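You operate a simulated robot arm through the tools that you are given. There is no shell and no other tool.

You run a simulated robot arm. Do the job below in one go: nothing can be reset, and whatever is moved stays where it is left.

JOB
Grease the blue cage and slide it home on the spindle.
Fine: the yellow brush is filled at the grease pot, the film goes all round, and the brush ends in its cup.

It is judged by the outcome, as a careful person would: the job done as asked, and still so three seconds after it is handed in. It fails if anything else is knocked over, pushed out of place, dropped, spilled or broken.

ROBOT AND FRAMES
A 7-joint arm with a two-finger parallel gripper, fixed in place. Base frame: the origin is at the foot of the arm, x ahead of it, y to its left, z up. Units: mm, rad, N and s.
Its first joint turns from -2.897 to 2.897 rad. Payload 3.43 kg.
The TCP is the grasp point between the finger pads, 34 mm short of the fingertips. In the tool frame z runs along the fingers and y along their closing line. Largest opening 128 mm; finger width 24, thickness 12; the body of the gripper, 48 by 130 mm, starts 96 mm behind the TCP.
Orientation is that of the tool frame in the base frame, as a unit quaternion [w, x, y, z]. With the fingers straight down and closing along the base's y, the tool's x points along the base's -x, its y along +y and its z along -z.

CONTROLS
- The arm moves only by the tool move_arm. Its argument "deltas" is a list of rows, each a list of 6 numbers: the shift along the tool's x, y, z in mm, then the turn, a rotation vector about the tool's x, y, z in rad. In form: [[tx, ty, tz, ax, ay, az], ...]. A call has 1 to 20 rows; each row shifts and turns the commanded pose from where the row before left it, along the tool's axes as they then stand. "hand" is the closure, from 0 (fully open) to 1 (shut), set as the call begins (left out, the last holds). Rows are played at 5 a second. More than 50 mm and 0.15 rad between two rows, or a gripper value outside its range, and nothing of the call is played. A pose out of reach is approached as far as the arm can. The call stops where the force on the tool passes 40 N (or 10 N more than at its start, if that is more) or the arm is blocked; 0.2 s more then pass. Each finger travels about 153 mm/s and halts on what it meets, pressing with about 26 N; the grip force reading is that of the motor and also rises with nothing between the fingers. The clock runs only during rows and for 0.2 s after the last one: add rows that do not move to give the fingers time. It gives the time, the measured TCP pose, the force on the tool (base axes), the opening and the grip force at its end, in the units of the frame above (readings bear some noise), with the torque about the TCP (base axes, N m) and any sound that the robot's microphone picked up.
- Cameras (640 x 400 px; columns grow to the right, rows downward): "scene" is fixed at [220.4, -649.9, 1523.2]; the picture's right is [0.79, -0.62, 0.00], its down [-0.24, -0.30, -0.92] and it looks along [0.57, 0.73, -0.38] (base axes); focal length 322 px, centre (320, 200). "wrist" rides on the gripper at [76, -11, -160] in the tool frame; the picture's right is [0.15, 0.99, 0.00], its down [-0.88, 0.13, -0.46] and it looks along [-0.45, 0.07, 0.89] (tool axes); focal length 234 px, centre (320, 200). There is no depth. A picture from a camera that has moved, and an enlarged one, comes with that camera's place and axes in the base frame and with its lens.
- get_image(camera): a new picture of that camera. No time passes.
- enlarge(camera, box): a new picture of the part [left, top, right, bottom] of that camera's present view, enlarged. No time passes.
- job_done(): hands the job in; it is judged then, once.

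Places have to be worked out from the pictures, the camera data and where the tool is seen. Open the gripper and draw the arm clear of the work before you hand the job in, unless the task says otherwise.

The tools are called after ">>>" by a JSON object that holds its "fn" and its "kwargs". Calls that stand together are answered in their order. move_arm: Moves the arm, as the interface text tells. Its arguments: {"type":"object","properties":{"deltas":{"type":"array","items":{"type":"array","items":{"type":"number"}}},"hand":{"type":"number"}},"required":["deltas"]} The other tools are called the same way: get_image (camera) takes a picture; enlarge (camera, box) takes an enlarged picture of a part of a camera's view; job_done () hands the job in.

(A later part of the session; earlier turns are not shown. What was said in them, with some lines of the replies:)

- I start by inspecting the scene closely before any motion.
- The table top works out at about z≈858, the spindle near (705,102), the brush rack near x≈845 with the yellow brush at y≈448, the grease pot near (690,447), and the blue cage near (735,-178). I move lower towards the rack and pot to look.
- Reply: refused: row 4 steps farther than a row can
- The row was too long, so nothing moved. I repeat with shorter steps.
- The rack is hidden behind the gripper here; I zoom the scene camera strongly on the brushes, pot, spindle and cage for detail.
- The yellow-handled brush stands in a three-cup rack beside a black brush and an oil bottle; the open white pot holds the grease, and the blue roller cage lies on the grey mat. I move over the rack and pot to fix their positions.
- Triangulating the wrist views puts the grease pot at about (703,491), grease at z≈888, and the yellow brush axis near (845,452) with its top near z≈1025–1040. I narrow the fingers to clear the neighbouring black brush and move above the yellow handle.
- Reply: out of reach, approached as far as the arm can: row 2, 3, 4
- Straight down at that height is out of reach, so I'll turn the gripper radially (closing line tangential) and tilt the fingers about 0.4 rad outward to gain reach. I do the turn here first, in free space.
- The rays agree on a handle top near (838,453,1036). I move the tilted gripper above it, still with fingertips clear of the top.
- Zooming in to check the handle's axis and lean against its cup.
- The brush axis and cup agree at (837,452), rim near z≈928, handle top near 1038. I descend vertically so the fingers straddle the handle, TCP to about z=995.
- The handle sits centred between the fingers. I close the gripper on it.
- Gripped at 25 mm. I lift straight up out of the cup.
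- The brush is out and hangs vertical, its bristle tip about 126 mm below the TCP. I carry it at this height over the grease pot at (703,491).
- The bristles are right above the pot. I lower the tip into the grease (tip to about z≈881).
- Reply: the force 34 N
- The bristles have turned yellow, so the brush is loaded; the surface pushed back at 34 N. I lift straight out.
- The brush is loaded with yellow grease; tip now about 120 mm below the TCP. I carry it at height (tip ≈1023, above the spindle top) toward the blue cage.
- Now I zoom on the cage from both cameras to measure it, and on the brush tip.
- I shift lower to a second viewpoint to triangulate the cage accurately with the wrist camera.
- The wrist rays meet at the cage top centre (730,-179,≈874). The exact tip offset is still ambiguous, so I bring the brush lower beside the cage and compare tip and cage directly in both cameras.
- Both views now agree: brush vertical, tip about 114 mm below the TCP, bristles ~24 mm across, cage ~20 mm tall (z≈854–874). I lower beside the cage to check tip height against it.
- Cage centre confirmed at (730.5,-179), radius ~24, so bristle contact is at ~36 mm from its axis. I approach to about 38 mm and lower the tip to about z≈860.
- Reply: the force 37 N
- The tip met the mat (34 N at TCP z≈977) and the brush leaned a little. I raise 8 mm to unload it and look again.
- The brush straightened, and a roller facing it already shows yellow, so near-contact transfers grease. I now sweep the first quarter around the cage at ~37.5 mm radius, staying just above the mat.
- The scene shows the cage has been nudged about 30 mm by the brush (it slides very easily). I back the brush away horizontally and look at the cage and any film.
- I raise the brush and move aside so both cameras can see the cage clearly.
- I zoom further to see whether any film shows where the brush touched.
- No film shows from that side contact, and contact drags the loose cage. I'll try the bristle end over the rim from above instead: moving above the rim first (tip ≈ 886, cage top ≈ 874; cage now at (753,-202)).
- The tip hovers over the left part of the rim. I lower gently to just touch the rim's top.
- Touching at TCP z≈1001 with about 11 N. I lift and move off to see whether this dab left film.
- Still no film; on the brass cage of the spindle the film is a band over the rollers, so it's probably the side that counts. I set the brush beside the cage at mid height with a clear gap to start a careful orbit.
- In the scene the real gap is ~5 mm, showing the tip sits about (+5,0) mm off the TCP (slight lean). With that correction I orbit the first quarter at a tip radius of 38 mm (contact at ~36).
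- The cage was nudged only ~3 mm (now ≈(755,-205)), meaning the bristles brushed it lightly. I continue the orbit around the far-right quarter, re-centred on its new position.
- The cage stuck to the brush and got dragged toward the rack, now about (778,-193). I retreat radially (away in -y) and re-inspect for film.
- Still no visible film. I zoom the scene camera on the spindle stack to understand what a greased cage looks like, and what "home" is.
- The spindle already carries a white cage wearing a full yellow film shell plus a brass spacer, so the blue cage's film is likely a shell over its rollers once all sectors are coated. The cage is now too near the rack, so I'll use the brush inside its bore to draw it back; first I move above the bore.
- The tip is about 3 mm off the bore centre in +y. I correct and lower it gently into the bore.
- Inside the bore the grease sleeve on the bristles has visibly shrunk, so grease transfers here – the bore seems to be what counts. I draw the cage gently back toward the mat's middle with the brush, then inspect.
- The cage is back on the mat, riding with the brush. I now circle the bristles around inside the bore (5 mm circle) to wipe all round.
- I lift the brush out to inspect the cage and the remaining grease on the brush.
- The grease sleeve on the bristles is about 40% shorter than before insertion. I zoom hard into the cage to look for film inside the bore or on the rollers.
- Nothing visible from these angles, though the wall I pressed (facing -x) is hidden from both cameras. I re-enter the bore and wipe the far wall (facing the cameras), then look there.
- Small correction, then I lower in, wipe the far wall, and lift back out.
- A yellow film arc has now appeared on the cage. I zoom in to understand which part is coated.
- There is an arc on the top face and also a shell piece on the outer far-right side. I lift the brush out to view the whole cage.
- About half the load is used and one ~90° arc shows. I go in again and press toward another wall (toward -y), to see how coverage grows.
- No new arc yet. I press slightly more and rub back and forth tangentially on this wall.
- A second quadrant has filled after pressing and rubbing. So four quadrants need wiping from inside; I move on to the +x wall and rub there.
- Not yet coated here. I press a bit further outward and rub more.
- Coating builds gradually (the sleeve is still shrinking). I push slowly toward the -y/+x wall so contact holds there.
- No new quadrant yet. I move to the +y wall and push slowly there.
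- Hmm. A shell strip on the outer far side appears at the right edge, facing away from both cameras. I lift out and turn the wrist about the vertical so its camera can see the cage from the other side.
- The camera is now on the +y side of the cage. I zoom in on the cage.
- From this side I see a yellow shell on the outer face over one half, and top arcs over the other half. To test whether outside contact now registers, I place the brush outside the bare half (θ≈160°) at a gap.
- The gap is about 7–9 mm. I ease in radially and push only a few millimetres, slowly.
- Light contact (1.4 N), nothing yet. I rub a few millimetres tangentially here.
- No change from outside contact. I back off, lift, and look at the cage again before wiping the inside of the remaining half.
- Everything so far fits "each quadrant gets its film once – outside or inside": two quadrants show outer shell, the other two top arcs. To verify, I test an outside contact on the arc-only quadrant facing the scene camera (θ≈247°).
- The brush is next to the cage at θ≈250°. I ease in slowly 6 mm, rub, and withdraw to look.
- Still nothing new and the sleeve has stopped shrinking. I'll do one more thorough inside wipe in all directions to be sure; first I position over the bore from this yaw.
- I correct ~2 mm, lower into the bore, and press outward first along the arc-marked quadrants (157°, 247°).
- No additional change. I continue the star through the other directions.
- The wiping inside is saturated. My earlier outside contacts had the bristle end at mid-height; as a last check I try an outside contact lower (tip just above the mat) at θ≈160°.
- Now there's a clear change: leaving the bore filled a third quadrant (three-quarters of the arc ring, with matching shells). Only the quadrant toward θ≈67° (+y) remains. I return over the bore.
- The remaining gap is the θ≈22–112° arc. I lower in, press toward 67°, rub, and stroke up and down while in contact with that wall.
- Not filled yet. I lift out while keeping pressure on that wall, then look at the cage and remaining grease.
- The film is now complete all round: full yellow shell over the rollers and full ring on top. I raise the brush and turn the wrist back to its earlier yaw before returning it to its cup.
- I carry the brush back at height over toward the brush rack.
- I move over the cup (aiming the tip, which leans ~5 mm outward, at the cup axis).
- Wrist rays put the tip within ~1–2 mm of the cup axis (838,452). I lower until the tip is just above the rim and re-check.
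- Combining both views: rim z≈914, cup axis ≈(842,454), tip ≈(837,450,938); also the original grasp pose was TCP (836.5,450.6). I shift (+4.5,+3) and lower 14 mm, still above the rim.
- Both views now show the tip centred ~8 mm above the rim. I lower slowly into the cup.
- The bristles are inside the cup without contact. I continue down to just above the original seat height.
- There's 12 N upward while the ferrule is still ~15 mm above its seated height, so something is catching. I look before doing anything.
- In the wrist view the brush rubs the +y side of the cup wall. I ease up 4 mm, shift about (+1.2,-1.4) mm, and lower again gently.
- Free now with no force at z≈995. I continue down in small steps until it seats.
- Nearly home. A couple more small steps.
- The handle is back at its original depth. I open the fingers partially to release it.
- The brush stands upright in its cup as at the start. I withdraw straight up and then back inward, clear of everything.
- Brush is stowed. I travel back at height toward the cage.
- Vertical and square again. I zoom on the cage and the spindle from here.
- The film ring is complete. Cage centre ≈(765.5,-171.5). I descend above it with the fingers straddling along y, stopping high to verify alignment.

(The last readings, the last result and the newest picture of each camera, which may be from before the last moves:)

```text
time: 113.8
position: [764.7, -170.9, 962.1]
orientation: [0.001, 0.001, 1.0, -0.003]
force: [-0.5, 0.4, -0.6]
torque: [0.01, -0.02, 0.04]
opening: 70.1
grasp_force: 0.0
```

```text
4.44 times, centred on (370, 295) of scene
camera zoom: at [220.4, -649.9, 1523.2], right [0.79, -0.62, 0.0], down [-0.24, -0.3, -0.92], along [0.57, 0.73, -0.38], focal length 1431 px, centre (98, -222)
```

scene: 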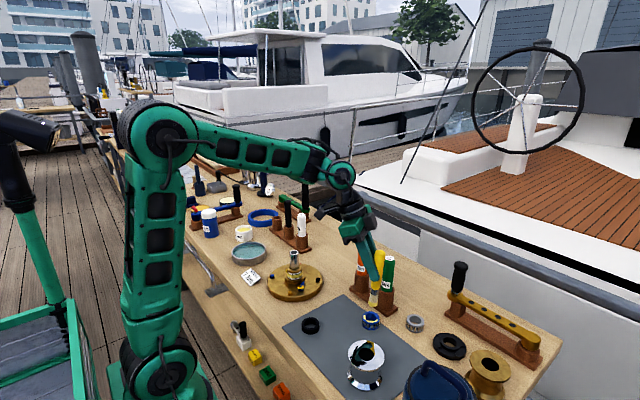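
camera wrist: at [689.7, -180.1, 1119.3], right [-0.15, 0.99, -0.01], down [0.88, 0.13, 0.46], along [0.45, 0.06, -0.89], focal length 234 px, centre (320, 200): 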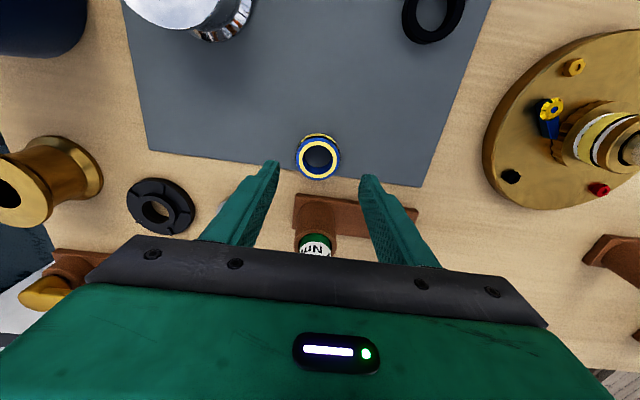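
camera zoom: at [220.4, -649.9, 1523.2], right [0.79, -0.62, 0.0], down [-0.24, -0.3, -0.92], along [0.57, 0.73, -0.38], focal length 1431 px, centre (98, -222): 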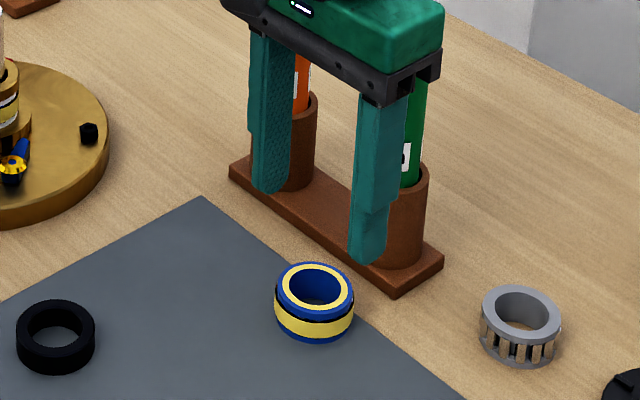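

Cage centre (765.3,-172.3) is within a millimetre of the TCP. I lower so the fingertips reach about 11 mm below the cage's top.

>>> {"fn": "move_arm", "kwargs": {"deltas": [[-0.4, -0.8, 25, 0, 0, 0], [0, 0, 25, 0, 0, 0], [0, 0, 13, 0, 0, 0], [0, 0, 0, 0, 0, 0]]}}

>>> {"fn": "enlarge", "kwargs": {"camera": "wrist", "box": [240, 120, 400, 240]}}

>>> {"fn": "enlarge", "kwargs": {"camera": "scene", "box": [335, 270, 405, 340]}}

```text
time: 114.8
position: [767.7, -175.1, 897.5]
orientation: [0.001, 0.001, 1.0, -0.002]
force: [-0.2, 0.2, -1.0]
torque: [-0.01, -0.02, -0.01]
opening: 70.5
grasp_force: 0.1
```

```text
3.33 times, centred on (320, 180) of wrist
camera zoom: at [692.1, -183.4, 1054.9], right [-0.15, 0.99, -0.01], down [0.88, 0.13, 0.46], along [0.45, 0.06, -0.89], focal length 781 px, centre (320, 267)
```

zoom: 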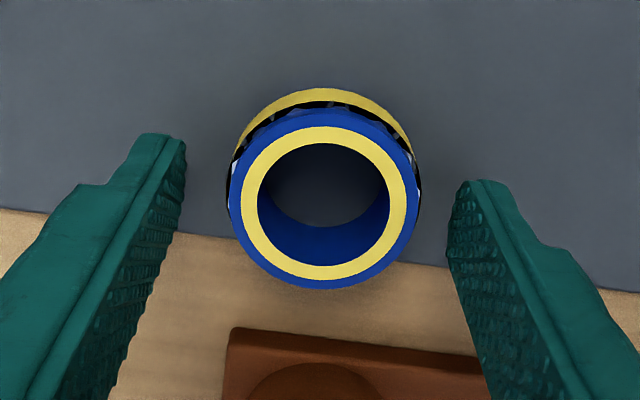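

```text
5.71 times, centred on (370, 305) of scene
camera zoom: at [220.4, -649.9, 1523.2], right [0.79, -0.62, 0.0], down [-0.24, -0.3, -0.92], along [0.57, 0.73, -0.38], focal length 1840 px, centre (34, -400)
```

zoom: 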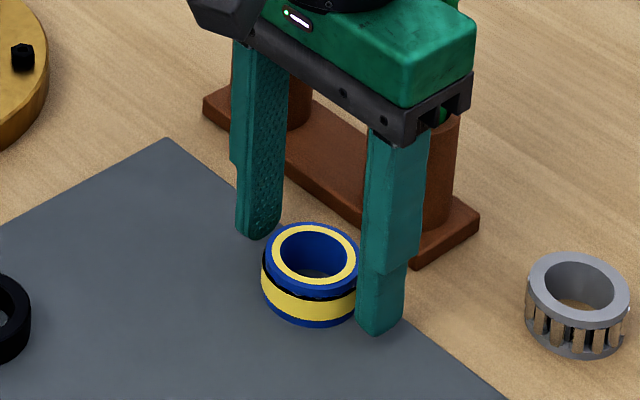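

The cage sits ~3 mm toward the base relative to the finger line, so I shift 3 mm inward and close gently.

>>> {"fn": "move_arm", "kwargs": {"deltas": [[3, 0, 0, 0, 0, 0], [0, 0, 0, 0, 0, 0], [0, 0, 0, 0, 0, 0]]}}

>>> {"fn": "move_arm", "kwargs": {"deltas": [[0, 0, 0, 0, 0, 0], [0, 0, 0, 0, 0, 0], [0, 0, 0, 0, 0, 0], [0, 0, 0, 0, 0, 0]], "hand": 1}}

>>> {"fn": "enlarge", "kwargs": {"camera": "wrist", "box": [240, 120, 400, 240]}}

>>> {"fn": "enlarge", "kwargs": {"camera": "scene", "box": [335, 270, 405, 340]}}

```text
time: 115.6
position: [764.6, -174.5, 897.3]
orientation: [0.001, 0.0, 1.0, -0.003]
force: [0.3, -0.3, -0.1]
torque: [-0.02, -0.01, 0.01]
opening: 70.5
grasp_force: 0.0
```

```text
time: 116.6
position: [764.3, -174.6, 897.9]
orientation: [0.0, 0.001, 1.0, -0.003]
force: [1.2, 3.5, 4.4]
torque: [0.24, 0.01, -0.06]
opening: 44.7
grasp_force: 25.8
```

```text
3.33 times, centred on (320, 180) of wrist
camera zoom: at [689.2, -183.4, 1055.6], right [-0.15, 0.99, -0.01], down [0.88, 0.13, 0.46], along [0.45, 0.06, -0.89], focal length 781 px, centre (320, 267)
```

zoom: 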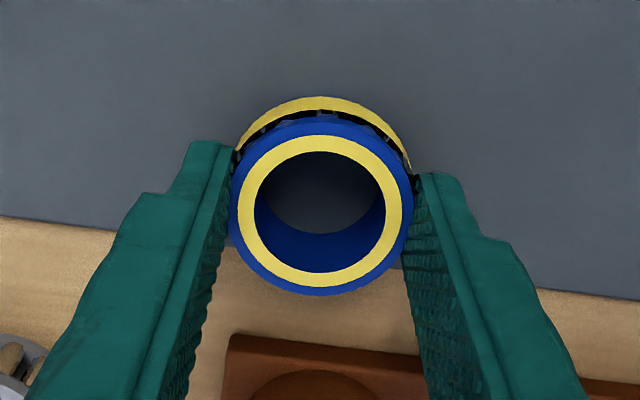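

```text
5.71 times, centred on (370, 305) of scene
camera zoom: at [220.4, -649.9, 1523.2], right [0.79, -0.62, 0.0], down [-0.24, -0.3, -0.92], along [0.57, 0.73, -0.38], focal length 1840 px, centre (34, -400)
```

zoom: 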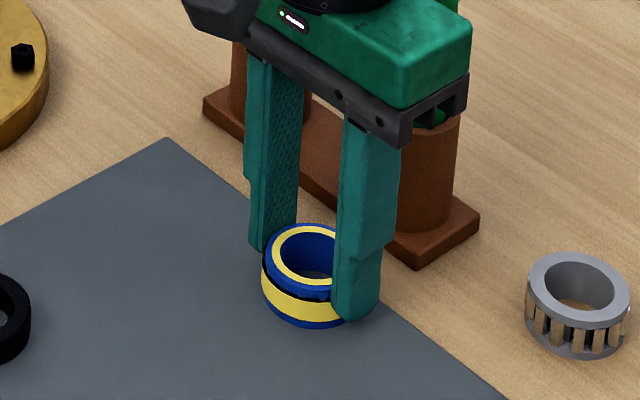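

Gripped at ~45 mm. I lift a little and check it hangs level.

>>> {"fn": "move_arm", "kwargs": {"deltas": [[0, 0, -5, 0, 0, 0], [0, 0, -15, 0, 0, 0], [0, 0, -20, 0, 0, 0], [0, 0, 0, 0, 0, 0]]}}

>>> {"fn": "enlarge", "kwargs": {"camera": "wrist", "box": [240, 120, 400, 240]}}

>>> {"fn": "enlarge", "kwargs": {"camera": "scene", "box": [335, 250, 405, 320]}}

```text
time: 117.6
position: [762.7, -173.2, 938.5]
orientation: [0.001, 0.001, 1.0, -0.003]
force: [-0.4, 0.4, -1.6]
torque: [0.02, -0.01, -0.01]
opening: 44.6
grasp_force: 26.0
```

```text
3.33 times, centred on (320, 180) of wrist
camera zoom: at [688.1, -181.8, 1095.5], right [-0.15, 0.99, -0.01], down [0.88, 0.13, 0.46], along [0.45, 0.06, -0.89], focal length 781 px, centre (320, 267)
```

zoom: 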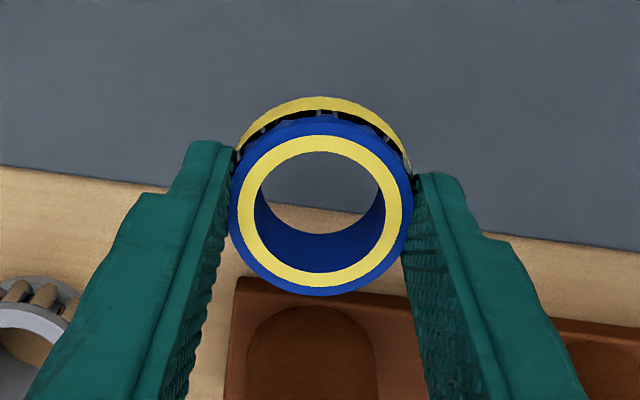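

```text
5.71 times, centred on (370, 285) of scene
camera zoom: at [220.4, -649.9, 1523.2], right [0.79, -0.62, 0.0], down [-0.24, -0.3, -0.92], along [0.57, 0.73, -0.38], focal length 1840 px, centre (34, -286)
```

zoom: 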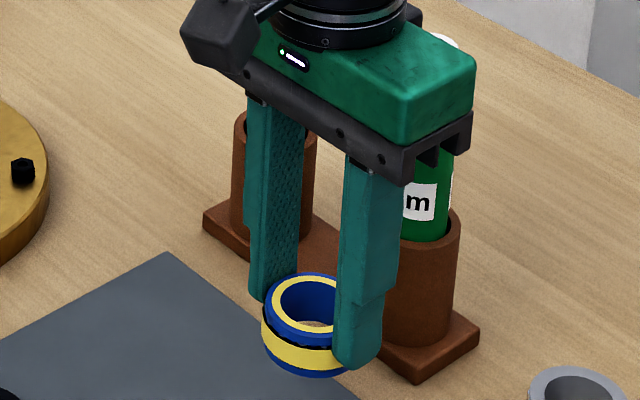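

The cage hangs level with the film intact. I raise it and carry it over to near the spindle (≈(700,103), top z≈969).

>>> {"fn": "move_arm", "kwargs": {"deltas": [[0, 0, -38, 0, 0, 0], [0, 0, -38, 0, 0, 0], [0, 0, -38, 0, 0, 0], [4.3, 18, 0, 0, 0, 0], [8.9, 37.5, 0, 0, 0, 0], [8.9, 37.5, 0, 0, 0, 0], [8.9, 37.5, 0, 0, 0, 0], [8.9, 37.5, 0, 0, 0, 0], [8.9, 37.5, 0, 0, 0, 0], [8.9, 37.5, 0, 0, 0, 0], [4.3, 18, 0, 0, 0, 0], [0, 0, 0, 0, 0, 0]]}}

>>> {"fn": "get_image", "kwargs": {"camera": "wrist"}}

>>> {"fn": "enlarge", "kwargs": {"camera": "wrist", "box": [240, 110, 400, 240]}}

>>> {"fn": "enlarge", "kwargs": {"camera": "scene", "box": [255, 210, 335, 300]}}

```text
time: 120.2
position: [701.1, 89.3, 1052.3]
orientation: [0.001, 0.001, 1.0, -0.002]
force: [-0.1, -0.7, -1.6]
torque: [-0.02, 0.02, 0.0]
opening: 44.6
grasp_force: 26.1
```

```text
taken
camera wrist: at [625.9, 80.0, 1209.1], right [-0.14, 0.99, -0.01], down [0.88, 0.13, 0.46], along [0.45, 0.06, -0.89], focal length 234 px, centre (320, 200)
```

wrist: 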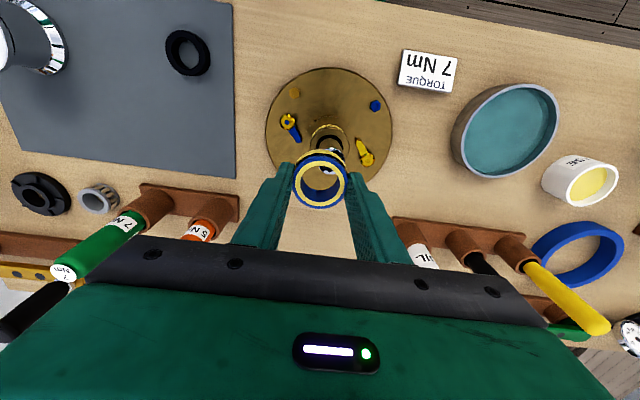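

```text
3.08 times, centred on (320, 175) of wrist
camera zoom: at [625.9, 80.0, 1209.1], right [-0.14, 0.99, -0.01], down [0.88, 0.13, 0.46], along [0.45, 0.06, -0.89], focal length 720 px, centre (320, 277)
```

zoom: 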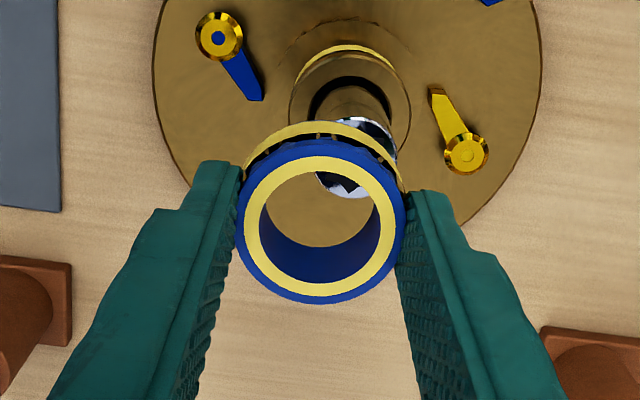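

```text
4.44 times, centred on (295, 255) of scene
camera zoom: at [220.4, -649.9, 1523.2], right [0.79, -0.62, 0.0], down [-0.24, -0.3, -0.92], along [0.57, 0.73, -0.38], focal length 1431 px, centre (431, -44)
```

zoom: 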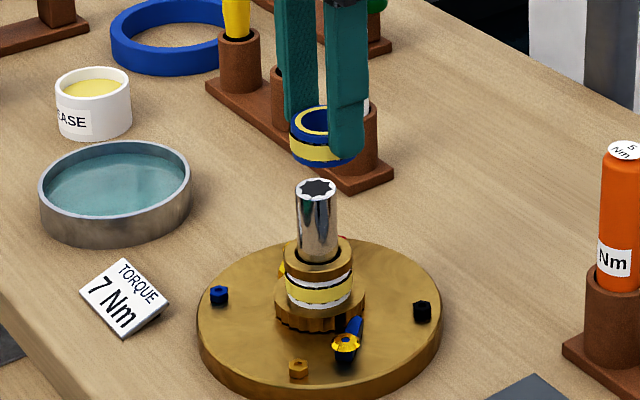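

Cage axis ≈(700,90.4), spindle ≈(700.3,101.8). I move +11.4 mm in y and lower so the cage's bottom is ~10 mm above the shaft top, then re-measure.

>>> {"fn": "move_arm", "kwargs": {"deltas": [[-0.3, 5.7, 0, 0, 0, 0], [0, 5.7, 0, 0, 0, 0], [0, 0, 15, 0, 0, 0], [0, 0, 13, 0, 0, 0], [0, 0, 0, 0, 0, 0]]}}

>>> {"fn": "enlarge", "kwargs": {"camera": "wrist", "box": [260, 110, 380, 220]}}

>>> {"fn": "enlarge", "kwargs": {"camera": "scene", "box": [270, 220, 320, 280]}}

```text
time: 121.4
position: [703.5, 101.2, 1021.6]
orientation: [0.001, 0.001, 1.0, -0.002]
force: [-0.3, 0.2, -0.6]
torque: [-0.04, -0.02, 0.04]
opening: 44.8
grasp_force: 25.4
```

```text
3.64 times, centred on (320, 165) of wrist
camera zoom: at [627.6, 92.1, 1180.7], right [-0.14, 0.99, -0.01], down [0.88, 0.13, 0.46], along [0.45, 0.06, -0.89], focal length 852 px, centre (320, 327)
```

zoom: 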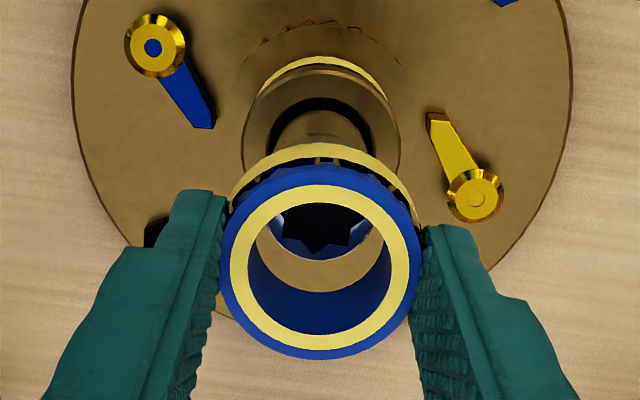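

```text
6.67 times, centred on (295, 250) of scene
camera zoom: at [220.4, -649.9, 1523.2], right [0.79, -0.62, 0.0], down [-0.24, -0.3, -0.92], along [0.57, 0.73, -0.38], focal length 2146 px, centre (487, -133)
```

zoom: 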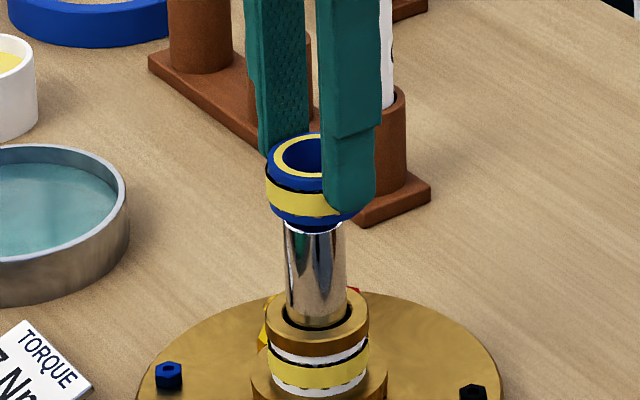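

I zoom in closer on the bore and shaft top to refine the alignment.

>>> {"fn": "enlarge", "kwargs": {"camera": "wrist", "box": [290, 150, 350, 210]}}

>>> {"fn": "enlarge", "kwargs": {"camera": "scene", "box": [280, 235, 305, 265]}}

```text
6.67 times, centred on (320, 180) of wrist
camera zoom: at [627.6, 92.1, 1180.7], right [-0.14, 0.99, -0.01], down [0.88, 0.13, 0.46], along [0.45, 0.06, -0.89], focal length 1561 px, centre (320, 333)
```

zoom: 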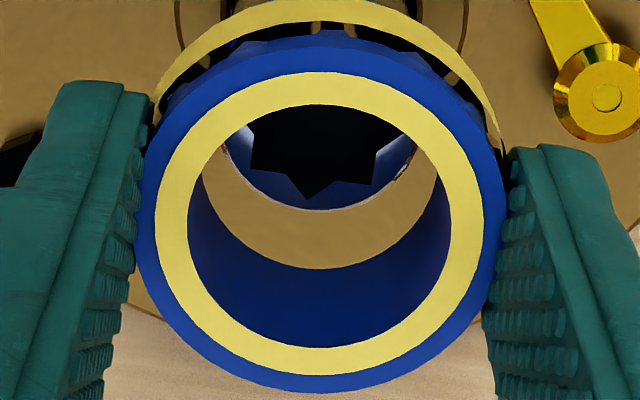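

```text
13.33 times, centred on (292, 250) of scene
camera zoom: at [220.4, -649.9, 1523.2], right [0.79, -0.62, 0.0], down [-0.24, -0.3, -0.92], along [0.57, 0.73, -0.38], focal length 4293 px, centre (687, -467)
```

zoom: 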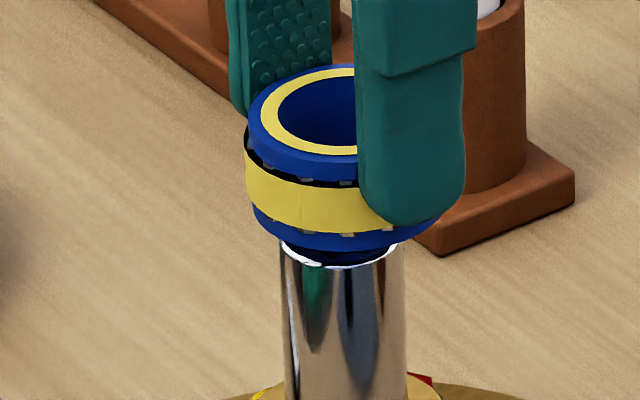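

The view through the bore shows the shaft about 3–4 mm inward (-x) of the cage axis. I shift (-3,-0.6) and re-check.

>>> {"fn": "move_arm", "kwargs": {"deltas": [[3, -0.6, 0, 0, 0, 0], [0, 0, 0, 0, 0, 0], [0, 0, 0, 0, 0, 0]]}}

>>> {"fn": "enlarge", "kwargs": {"camera": "wrist", "box": [290, 150, 350, 210]}}

>>> {"fn": "enlarge", "kwargs": {"camera": "scene", "box": [280, 235, 305, 265]}}

```text
time: 122.2
position: [699.3, 100.3, 1022.2]
orientation: [0.001, 0.001, 1.0, -0.002]
force: [0.2, -0.7, -1.3]
torque: [-0.01, -0.02, 0.01]
opening: 44.8
grasp_force: 25.7
```

```text
6.67 times, centred on (320, 180) of wrist
camera zoom: at [624.6, 91.3, 1180.8], right [-0.14, 0.99, -0.01], down [0.88, 0.13, 0.46], along [0.45, 0.06, -0.89], focal length 1561 px, centre (320, 333)
```

zoom: 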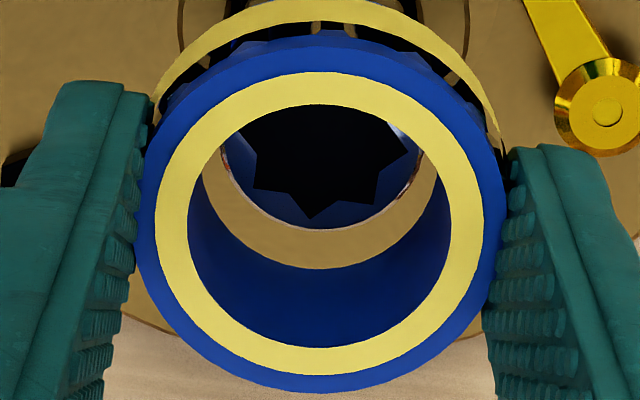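

```text
13.33 times, centred on (292, 250) of scene
camera zoom: at [220.4, -649.9, 1523.2], right [0.79, -0.62, 0.0], down [-0.24, -0.3, -0.92], along [0.57, 0.73, -0.38], focal length 4293 px, centre (687, -467)
```

zoom: 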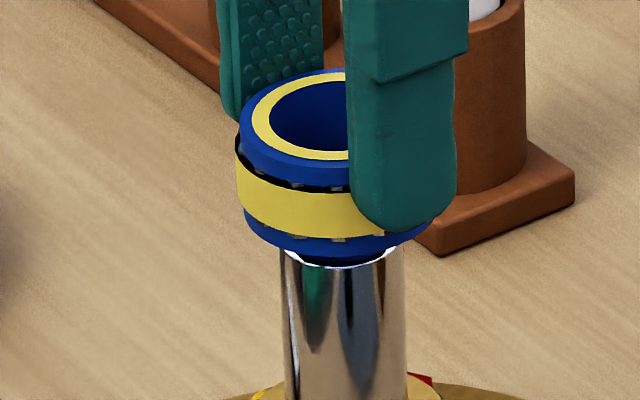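

Now aligned within about half a millimetre (clearance ~1.6 mm). I lower slowly over the shaft top, watching force.

>>> {"fn": "move_arm", "kwargs": {"deltas": [[0, 0, 4, 0, 0, 0], [0, 0, 4, 0, 0, 0], [0, 0, 3, 0, 0, 0], [0, 0, 3, 0, 0, 0], [0, 0, 0, 0, 0, 0]]}}

>>> {"fn": "enlarge", "kwargs": {"camera": "wrist", "box": [290, 150, 350, 210]}}

>>> {"fn": "enlarge", "kwargs": {"camera": "scene", "box": [278, 235, 308, 275]}}

```text
time: 123.4
position: [699.0, 98.8, 1008.5]
orientation: [0.001, 0.001, 1.0, -0.003]
force: [0.0, -0.1, -1.0]
torque: [0.06, 0.03, -0.02]
opening: 44.9
grasp_force: 26.2
```

```text
6.67 times, centred on (320, 180) of wrist
camera zoom: at [624.2, 90.6, 1166.3], right [-0.14, 0.99, -0.01], down [0.88, 0.13, 0.46], along [0.45, 0.06, -0.89], focal length 1561 px, centre (320, 333)
```

zoom: 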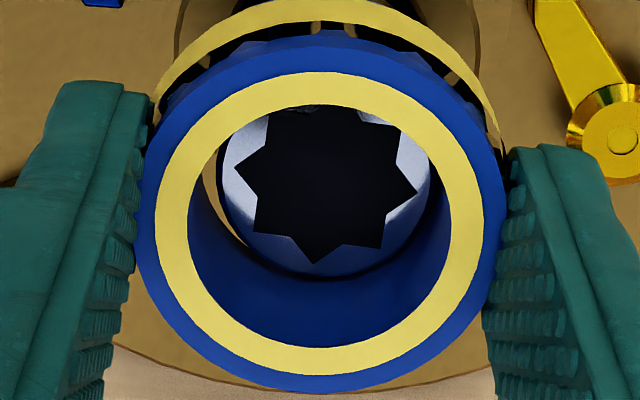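

```text
10.00 times, centred on (293, 255) of scene
camera zoom: at [220.4, -649.9, 1523.2], right [0.79, -0.62, 0.0], down [-0.24, -0.3, -0.92], along [0.57, 0.73, -0.38], focal length 3220 px, centre (590, -350)
```

zoom: 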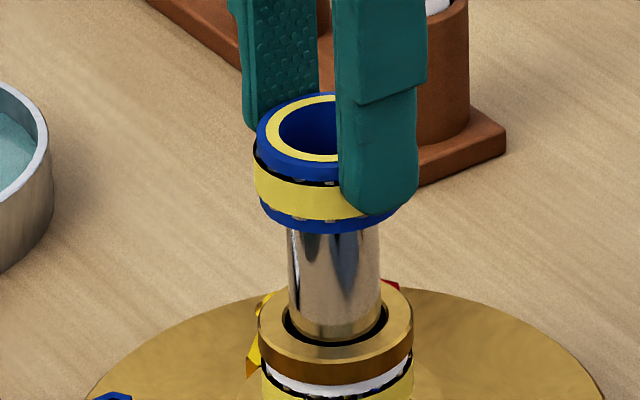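

The shaft has entered the bore cleanly with no force. I nudge (+0.8,+0.8) to centre it and continue down in stages.

>>> {"fn": "move_arm", "kwargs": {"deltas": [[-0.8, 0.8, 0, 0, 0, 0], [0, 0, 5, 0, 0, 0], [0, 0, 5, 0, 0, 0], [0, 0, 5, 0, 0, 0], [0, 0, 5, 0, 0, 0], [0, 0, 0, 0, 0, 0]]}}

>>> {"fn": "enlarge", "kwargs": {"camera": "wrist", "box": [290, 150, 350, 210]}}

>>> {"fn": "enlarge", "kwargs": {"camera": "scene", "box": [278, 235, 308, 275]}}

```text
time: 124.8
position: [700.3, 98.8, 988.0]
orientation: [0.001, 0.001, 1.0, -0.003]
force: [-5.5, 4.5, 0.5]
torque: [0.21, 0.22, -0.05]
opening: 44.8
grasp_force: 25.7
```

```text
6.67 times, centred on (320, 180) of wrist
camera zoom: at [624.5, 90.4, 1146.1], right [-0.15, 0.99, -0.01], down [0.88, 0.13, 0.46], along [0.45, 0.06, -0.89], focal length 1561 px, centre (320, 333)
```

zoom: 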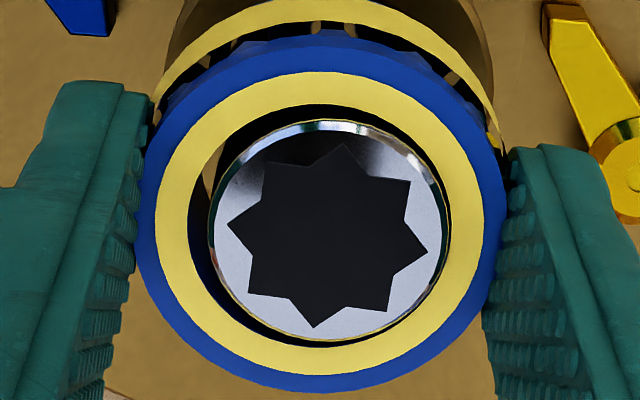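

```text
10.00 times, centred on (293, 255) of scene
camera zoom: at [220.4, -649.9, 1523.2], right [0.79, -0.62, 0.0], down [-0.24, -0.3, -0.92], along [0.57, 0.73, -0.38], focal length 3220 px, centre (590, -350)
```

zoom: 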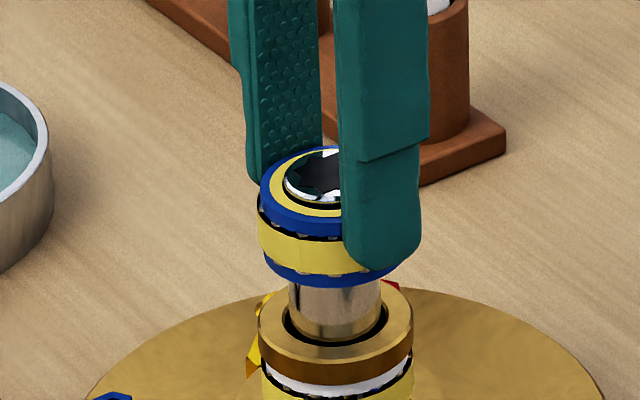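

The shaft now shows inside the bore touching the +y side (force (-5.5,+4.5) N). I shift +1.1 mm in y and read the force again.

>>> {"fn": "move_arm", "kwargs": {"deltas": [[0, 1.1, 0, 0, 0, 0], [0, 0, 0, 0, 0, 0], [0, 0, 0, 0, 0, 0]]}}

>>> {"fn": "enlarge", "kwargs": {"camera": "wrist", "box": [290, 150, 350, 210]}}

>>> {"fn": "enlarge", "kwargs": {"camera": "scene", "box": [278, 235, 308, 275]}}

```text
time: 125.6
position: [700.5, 99.7, 987.4]
orientation: [0.001, 0.001, 1.0, -0.003]
force: [-5.5, 0.3, -1.9]
torque: [0.03, 0.18, 0.03]
opening: 44.9
grasp_force: 26.2
```

```text
6.67 times, centred on (320, 180) of wrist
camera zoom: at [625.2, 91.5, 1146.1], right [-0.14, 0.99, -0.01], down [0.88, 0.13, 0.46], along [0.45, 0.06, -0.89], focal length 1561 px, centre (320, 333)
```

zoom: 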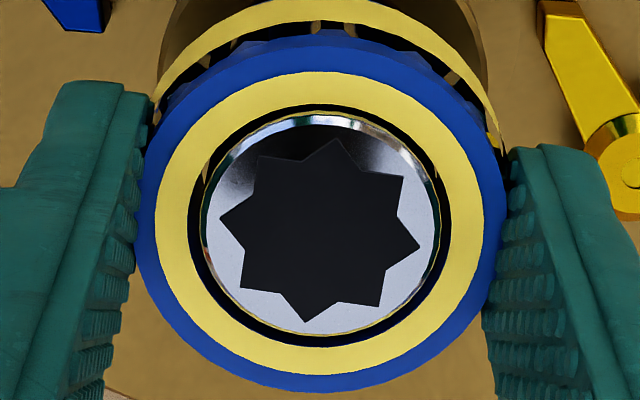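

```text
10.00 times, centred on (293, 255) of scene
camera zoom: at [220.4, -649.9, 1523.2], right [0.79, -0.62, 0.0], down [-0.24, -0.3, -0.92], along [0.57, 0.73, -0.38], focal length 3220 px, centre (590, -350)
```

zoom: 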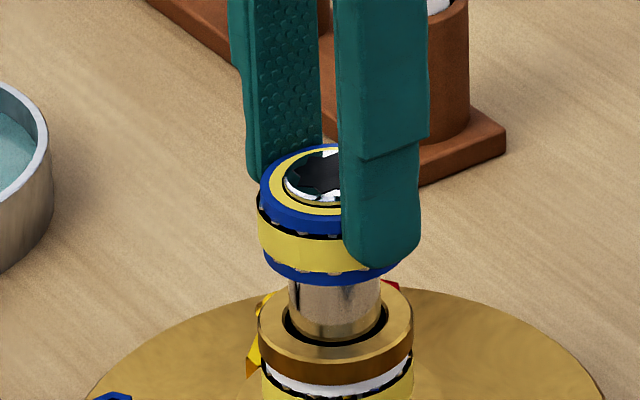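

Centred in y. There is still -5.5 N in x, so I ease 0.8 mm toward -x.

>>> {"fn": "move_arm", "kwargs": {"deltas": [[0.8, 0, 0, 0, 0, 0], [0, 0, 0, 0, 0, 0], [0, 0, 0, 0, 0, 0]]}}

>>> {"fn": "enlarge", "kwargs": {"camera": "wrist", "box": [290, 150, 350, 210]}}

```text
time: 126.4
position: [699.2, 99.6, 988.4]
orientation: [0.001, 0.002, 1.0, -0.003]
force: [-0.9, 1.2, -1.0]
torque: [0.03, 0.03, -0.02]
opening: 44.6
grasp_force: 25.8
```

```text
6.67 times, centred on (320, 180) of wrist
camera zoom: at [624.8, 91.0, 1145.7], right [-0.14, 0.99, -0.01], down [0.88, 0.13, 0.46], along [0.45, 0.06, -0.89], focal length 1561 px, centre (320, 333)
```

zoom: 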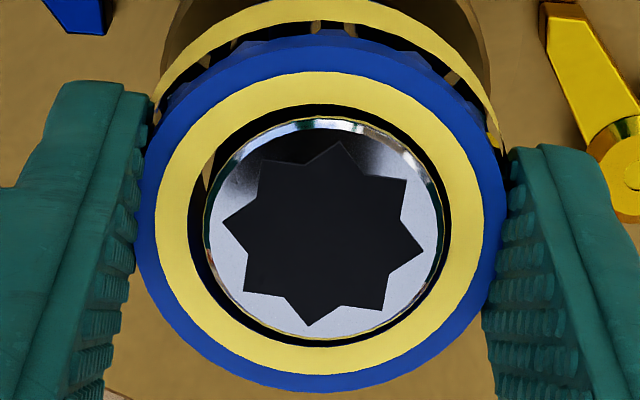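

Forces are near zero. I continue down 15 mm in small steps.

>>> {"fn": "move_arm", "kwargs": {"deltas": [[0, 0.3, 5, 0, 0, 0], [0, 0, 5, 0, 0, 0], [0, 0, 5, 0, 0, 0], [0, 0, 0, 0, 0, 0]]}}

>>> {"fn": "enlarge", "kwargs": {"camera": "wrist", "box": [290, 150, 350, 210]}}

>>> {"fn": "enlarge", "kwargs": {"camera": "scene", "box": [278, 235, 308, 275]}}

```text
time: 127.4
position: [701.0, 100.0, 973.8]
orientation: [0.001, 0.001, 1.0, -0.002]
force: [-0.2, 0.2, -1.5]
torque: [0.0, 0.02, -0.06]
opening: 44.8
grasp_force: 26.0
```

```text
6.67 times, centred on (320, 180) of wrist
camera zoom: at [625.1, 91.6, 1131.0], right [-0.14, 0.99, -0.01], down [0.88, 0.13, 0.46], along [0.45, 0.06, -0.89], focal length 1561 px, centre (320, 333)
```

zoom: 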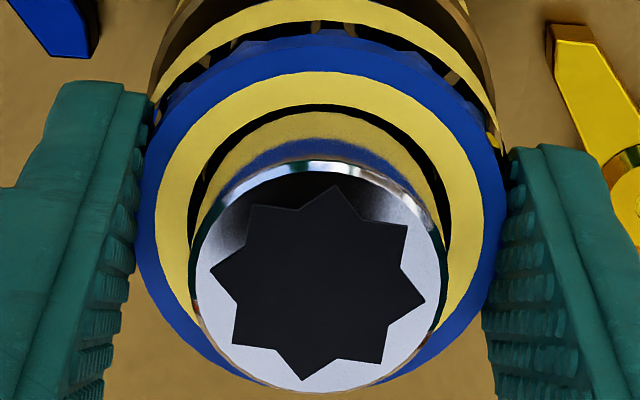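

```text
10.00 times, centred on (293, 255) of scene
camera zoom: at [220.4, -649.9, 1523.2], right [0.79, -0.62, 0.0], down [-0.24, -0.3, -0.92], along [0.57, 0.73, -0.38], focal length 3220 px, centre (590, -350)
```

zoom: 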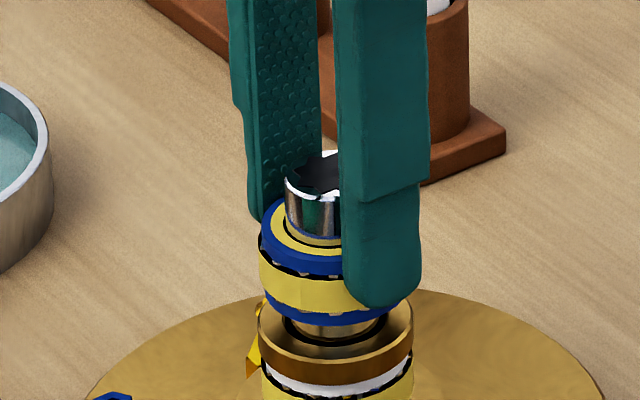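

Sliding freely; about 6–8 mm remain to the brass spacer. I lower in 2 mm steps until it seats.

>>> {"fn": "move_arm", "kwargs": {"deltas": [[0, 0, 2, 0, 0, 0], [0, 0, 2, 0, 0, 0], [0, 0, 2, 0, 0, 0], [0, 0, 0, 0, 0, 0]]}}

>>> {"fn": "enlarge", "kwargs": {"camera": "scene", "box": [278, 240, 308, 280]}}

```text
time: 128.4
position: [699.5, 100.7, 967.2]
orientation: [0.001, 0.0, 1.0, -0.003]
force: [1.2, 0.1, -1.5]
torque: [0.02, -0.01, -0.02]
opening: 45.0
grasp_force: 26.5
```

```text
10.00 times, centred on (293, 260) of scene
camera zoom: at [220.4, -649.9, 1523.2], right [0.79, -0.62, 0.0], down [-0.24, -0.3, -0.92], along [0.57, 0.73, -0.38], focal length 3220 px, centre (590, -400)
```

zoom: 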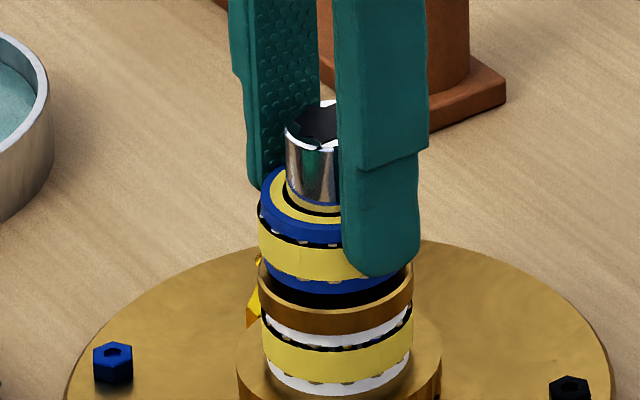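

No contact yet; a few millimetres remain. Continuing down.

>>> {"fn": "move_arm", "kwargs": {"deltas": [[0, 0, 1.5, 0, 0, 0], [0, 0, 1.5, 0, 0, 0], [0, 0, 1.5, 0, 0, 0], [0, 0, 0, 0, 0, 0]]}}

>>> {"fn": "enlarge", "kwargs": {"camera": "scene", "box": [278, 240, 308, 280]}}

```text
time: 129.4
position: [700.6, 99.1, 962.9]
orientation: [0.0, 0.0, 1.0, -0.002]
force: [-0.8, 0.1, -0.9]
torque: [0.01, 0.01, 0.03]
opening: 44.7
grasp_force: 26.2
```

```text
10.00 times, centred on (293, 260) of scene
camera zoom: at [220.4, -649.9, 1523.2], right [0.79, -0.62, 0.0], down [-0.24, -0.3, -0.92], along [0.57, 0.73, -0.38], focal length 3220 px, centre (590, -400)
```

zoom: 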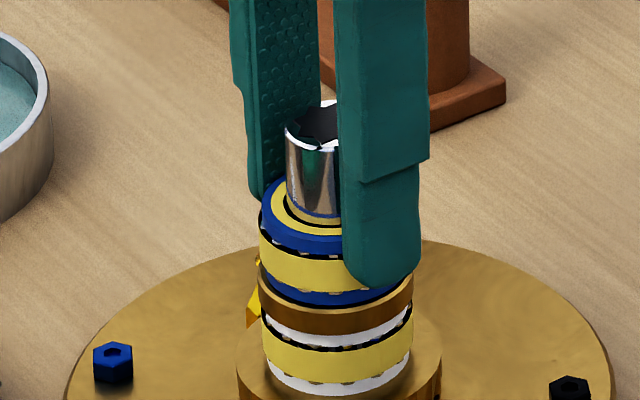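

Almost touching. Two more small steps to feel the seat.

>>> {"fn": "move_arm", "kwargs": {"deltas": [[0, 0, 1.2, 0, 0, 0], [0, 0, 1.2, 0, 0, 0], [0, 0, 1, 0, 0, 0], [0, 0, 0, 0, 0, 0]]}}

>>> {"fn": "enlarge", "kwargs": {"camera": "scene", "box": [278, 240, 308, 280]}}

```text
time: 130.4
position: [700.4, 101.6, 958.8]
orientation: [0.002, 0.001, 1.0, -0.004]
force: [1.4, -0.6, 18.6]
torque: [0.04, -0.06, -0.01]
opening: 44.8
grasp_force: 26.4
```

```text
10.00 times, centred on (293, 260) of scene
camera zoom: at [220.4, -649.9, 1523.2], right [0.79, -0.62, 0.0], down [-0.24, -0.3, -0.92], along [0.57, 0.73, -0.38], focal length 3220 px, centre (590, -400)
```

zoom: 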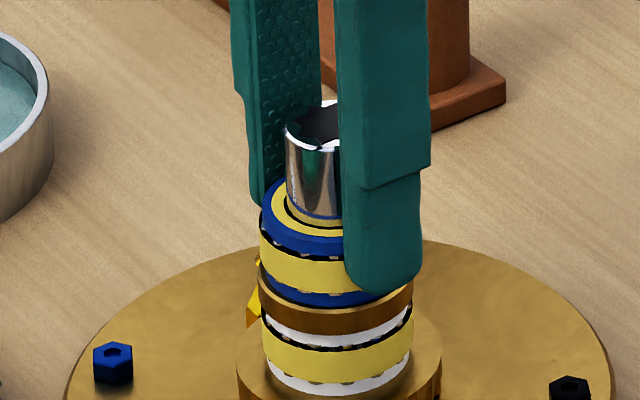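

It is seated firmly on the spacer (18.6 N). I release by opening the fingers moderately.

>>> {"fn": "move_arm", "kwargs": {"deltas": [[0, 0, -0.8, 0, 0, 0], [0, 0, 0, 0, 0, 0]]}}

>>> {"fn": "move_arm", "kwargs": {"deltas": [[0, 0, 0, 0, 0, 0], [0, 0, 0, 0, 0, 0], [0, 0, 0, 0, 0, 0], [0, 0, 0, 0, 0, 0]], "hand": 0.45}}

>>> {"fn": "enlarge", "kwargs": {"camera": "scene", "box": [275, 235, 315, 285]}}

>>> {"fn": "enlarge", "kwargs": {"camera": "wrist", "box": [260, 110, 380, 230]}}

```text
time: 131.0
position: [699.2, 100.0, 957.9]
orientation: [0.0, 0.001, 1.0, -0.003]
force: [1.7, 0.1, 4.6]
torque: [0.07, -0.19, 0.0]
opening: 44.5
grasp_force: 26.3
```

```text
time: 132.0
position: [700.3, 101.3, 959.6]
orientation: [0.001, 0.002, 1.0, -0.003]
force: [0.1, -0.3, 0.0]
torque: [-0.01, 0.01, 0.01]
opening: 70.3
grasp_force: 0.1
```

```text
8.00 times, centred on (295, 260) of scene
camera zoom: at [220.4, -649.9, 1523.2], right [0.79, -0.62, 0.0], down [-0.24, -0.3, -0.92], along [0.57, 0.73, -0.38], focal length 2576 px, centre (520, -280)
```

zoom: 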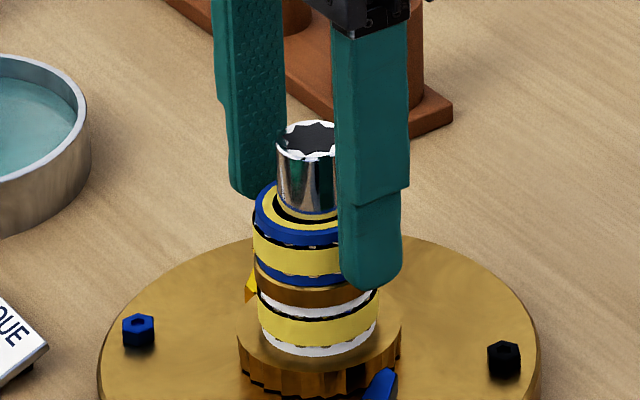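

```text
3.33 times, centred on (320, 170) of wrist
camera zoom: at [624.2, 91.9, 1117.8], right [-0.14, 0.99, -0.01], down [0.88, 0.13, 0.46], along [0.45, 0.06, -0.89], focal length 781 px, centre (320, 300)
```

zoom: 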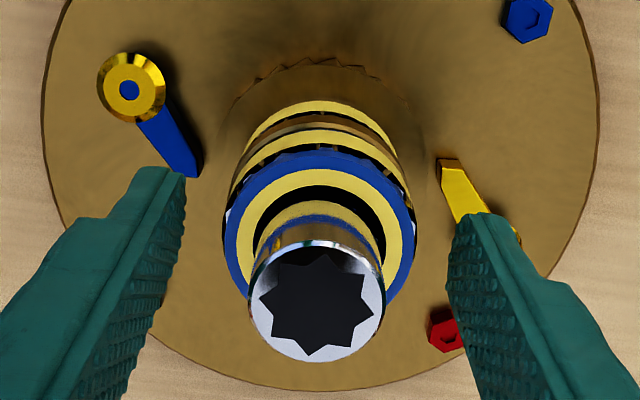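

The cage stays seated and level. I withdraw straight up, then away toward the base, and inspect everything.

>>> {"fn": "move_arm", "kwargs": {"deltas": [[0, 0, -15, 0, 0, 0], [0, 0, -30, 0, 0, 0], [0, 0, -40, 0, 0, 0], [0, 0, -40, 0, 0, 0], [0, 0, -40, 0, 0, 0], [30, 0, -25, 0, 0, 0], [35, 0, -20, 0, 0, 0], [35, 0, -20, 0, 0, 0], [35, 0, -20, 0, 0, 0], [0, 0, 0, 0, 0, 0]]}}

>>> {"fn": "get_image", "kwargs": {"camera": "scene"}}

>>> {"fn": "enlarge", "kwargs": {"camera": "scene", "box": [275, 240, 315, 290]}}

>>> {"fn": "enlarge", "kwargs": {"camera": "scene", "box": [220, 180, 330, 260]}}

>>> {"fn": "get_image", "kwargs": {"camera": "wrist"}}

```text
time: 134.2
position: [563.9, 99.9, 1209.7]
orientation: [0.001, 0.0, 1.0, -0.002]
force: [0.8, 0.9, -1.2]
torque: [0.03, 0.02, 0.04]
opening: 70.5
grasp_force: 0.1
```

```text
taken
```

scene: 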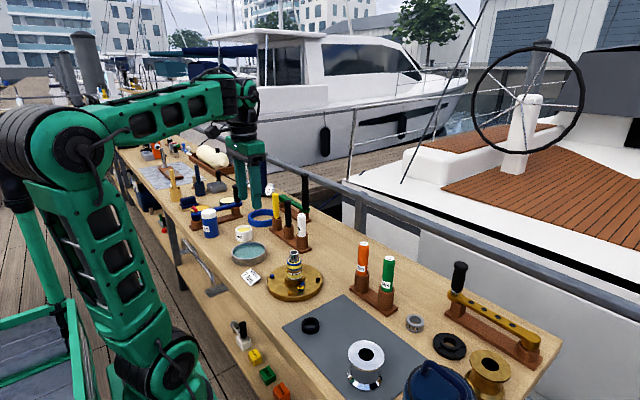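

```text
8.00 times, centred on (295, 265) of scene
camera zoom: at [220.4, -649.9, 1523.2], right [0.79, -0.62, 0.0], down [-0.24, -0.3, -0.92], along [0.57, 0.73, -0.38], focal length 2576 px, centre (520, -320)
```

zoom: 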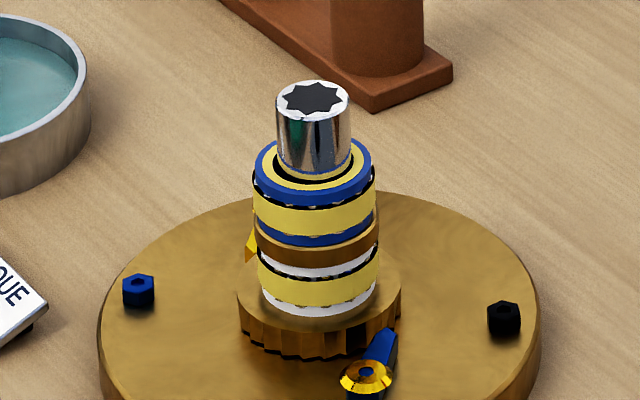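

```text
5.00 times, centred on (275, 220) of scene
camera zoom: at [220.4, -649.9, 1523.2], right [0.79, -0.62, 0.0], down [-0.24, -0.3, -0.92], along [0.57, 0.73, -0.38], focal length 1610 px, centre (545, 100)
```

zoom: 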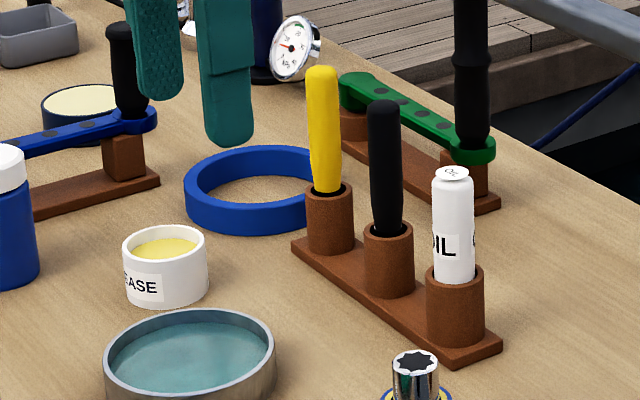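

```text
taken
camera wrist: at [489.3, 91.5, 1367.8], right [-0.14, 0.99, -0.01], down [0.88, 0.13, 0.46], along [0.45, 0.06, -0.89], focal length 234 px, centre (320, 200)
```

wrist: 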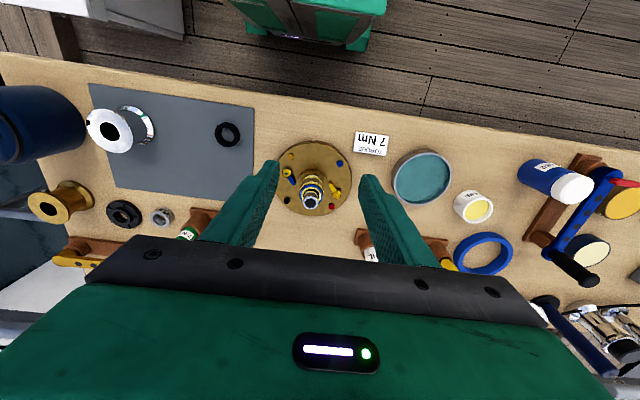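

The blue cage sits level on the brass spacer with the film all round, the yellow brush is in its cup, and everything else is in place. I open the gripper fully, staying clear, and hold a few seconds to confirm it's stable.

>>> {"fn": "move_arm", "kwargs": {"deltas": [[0, 0, 0, 0, 0, 0], [0, 0, 0, 0, 0, 0], [0, 0, 0, 0, 0, 0], [0, 0, 0, 0, 0, 0], [0, 0, 0, 0, 0, 0], [0, 0, 0, 0, 0, 0], [0, 0, 0, 0, 0, 0], [0, 0, 0, 0, 0, 0]], "hand": 0}}

>>> {"fn": "enlarge", "kwargs": {"camera": "scene", "box": [260, 180, 340, 300]}}

```text
time: 136.0
position: [564.1, 101.8, 1209.4]
orientation: [0.001, 0.0, 1.0, -0.004]
force: [0.5, -0.2, -0.2]
torque: [0.0, -0.03, -0.01]
opening: 127.8
grasp_force: 0.1
```

```text
3.33 times, centred on (300, 240) of scene
camera zoom: at [220.4, -649.9, 1523.2], right [0.79, -0.62, 0.0], down [-0.24, -0.3, -0.92], along [0.57, 0.73, -0.38], focal length 1073 px, centre (387, 67)
```

zoom: 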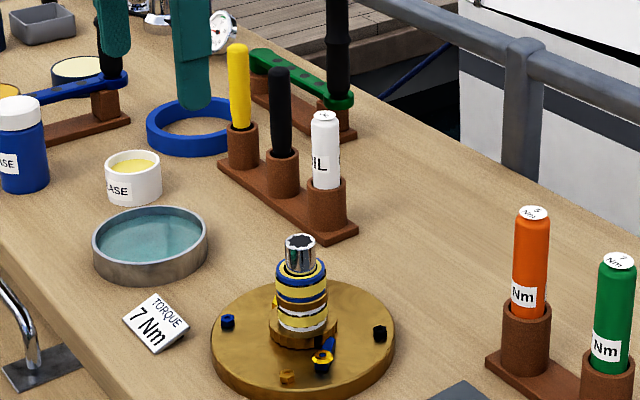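

Everything is stable: cage greased and seated, brush in its cup, gripper open and clear. I hand the job in.

>>> {"fn": "job_done", "kwargs": {}}

```text
The job is handed in.
```

The blue cage is greased all round and seated on the spindle, and the yellow brush is back in its cup. I handed the job in with the gripper open and the arm clear. The pictures looked stable before that, but I haven't seen the verdict.

- **Grease:** I filled the brush at the white grease pot. Nearly all the film went on by wiping inside the bore. Before I picked the cage up, it showed a full yellow band over the rollers and a full ring on the top face.
- **Cage:** It slid freely down the shaft and stopped on the brass spacer, where I read about 19 N of contact force. It stayed level after I let go.
- **Brush:** It caught on the cup wall once on the way in. I shifted it a couple of millimetres and it went back to its original depth.

While I was greasing it, the loose cage got pushed around the mat several times, once to near the torque-driver rack, so I drew it back with the brush. I pressed the brush onto the mat and the cage rim while feeling for height. In the last pictures, nothing else had moved or tipped over and there was no grease on the mat.
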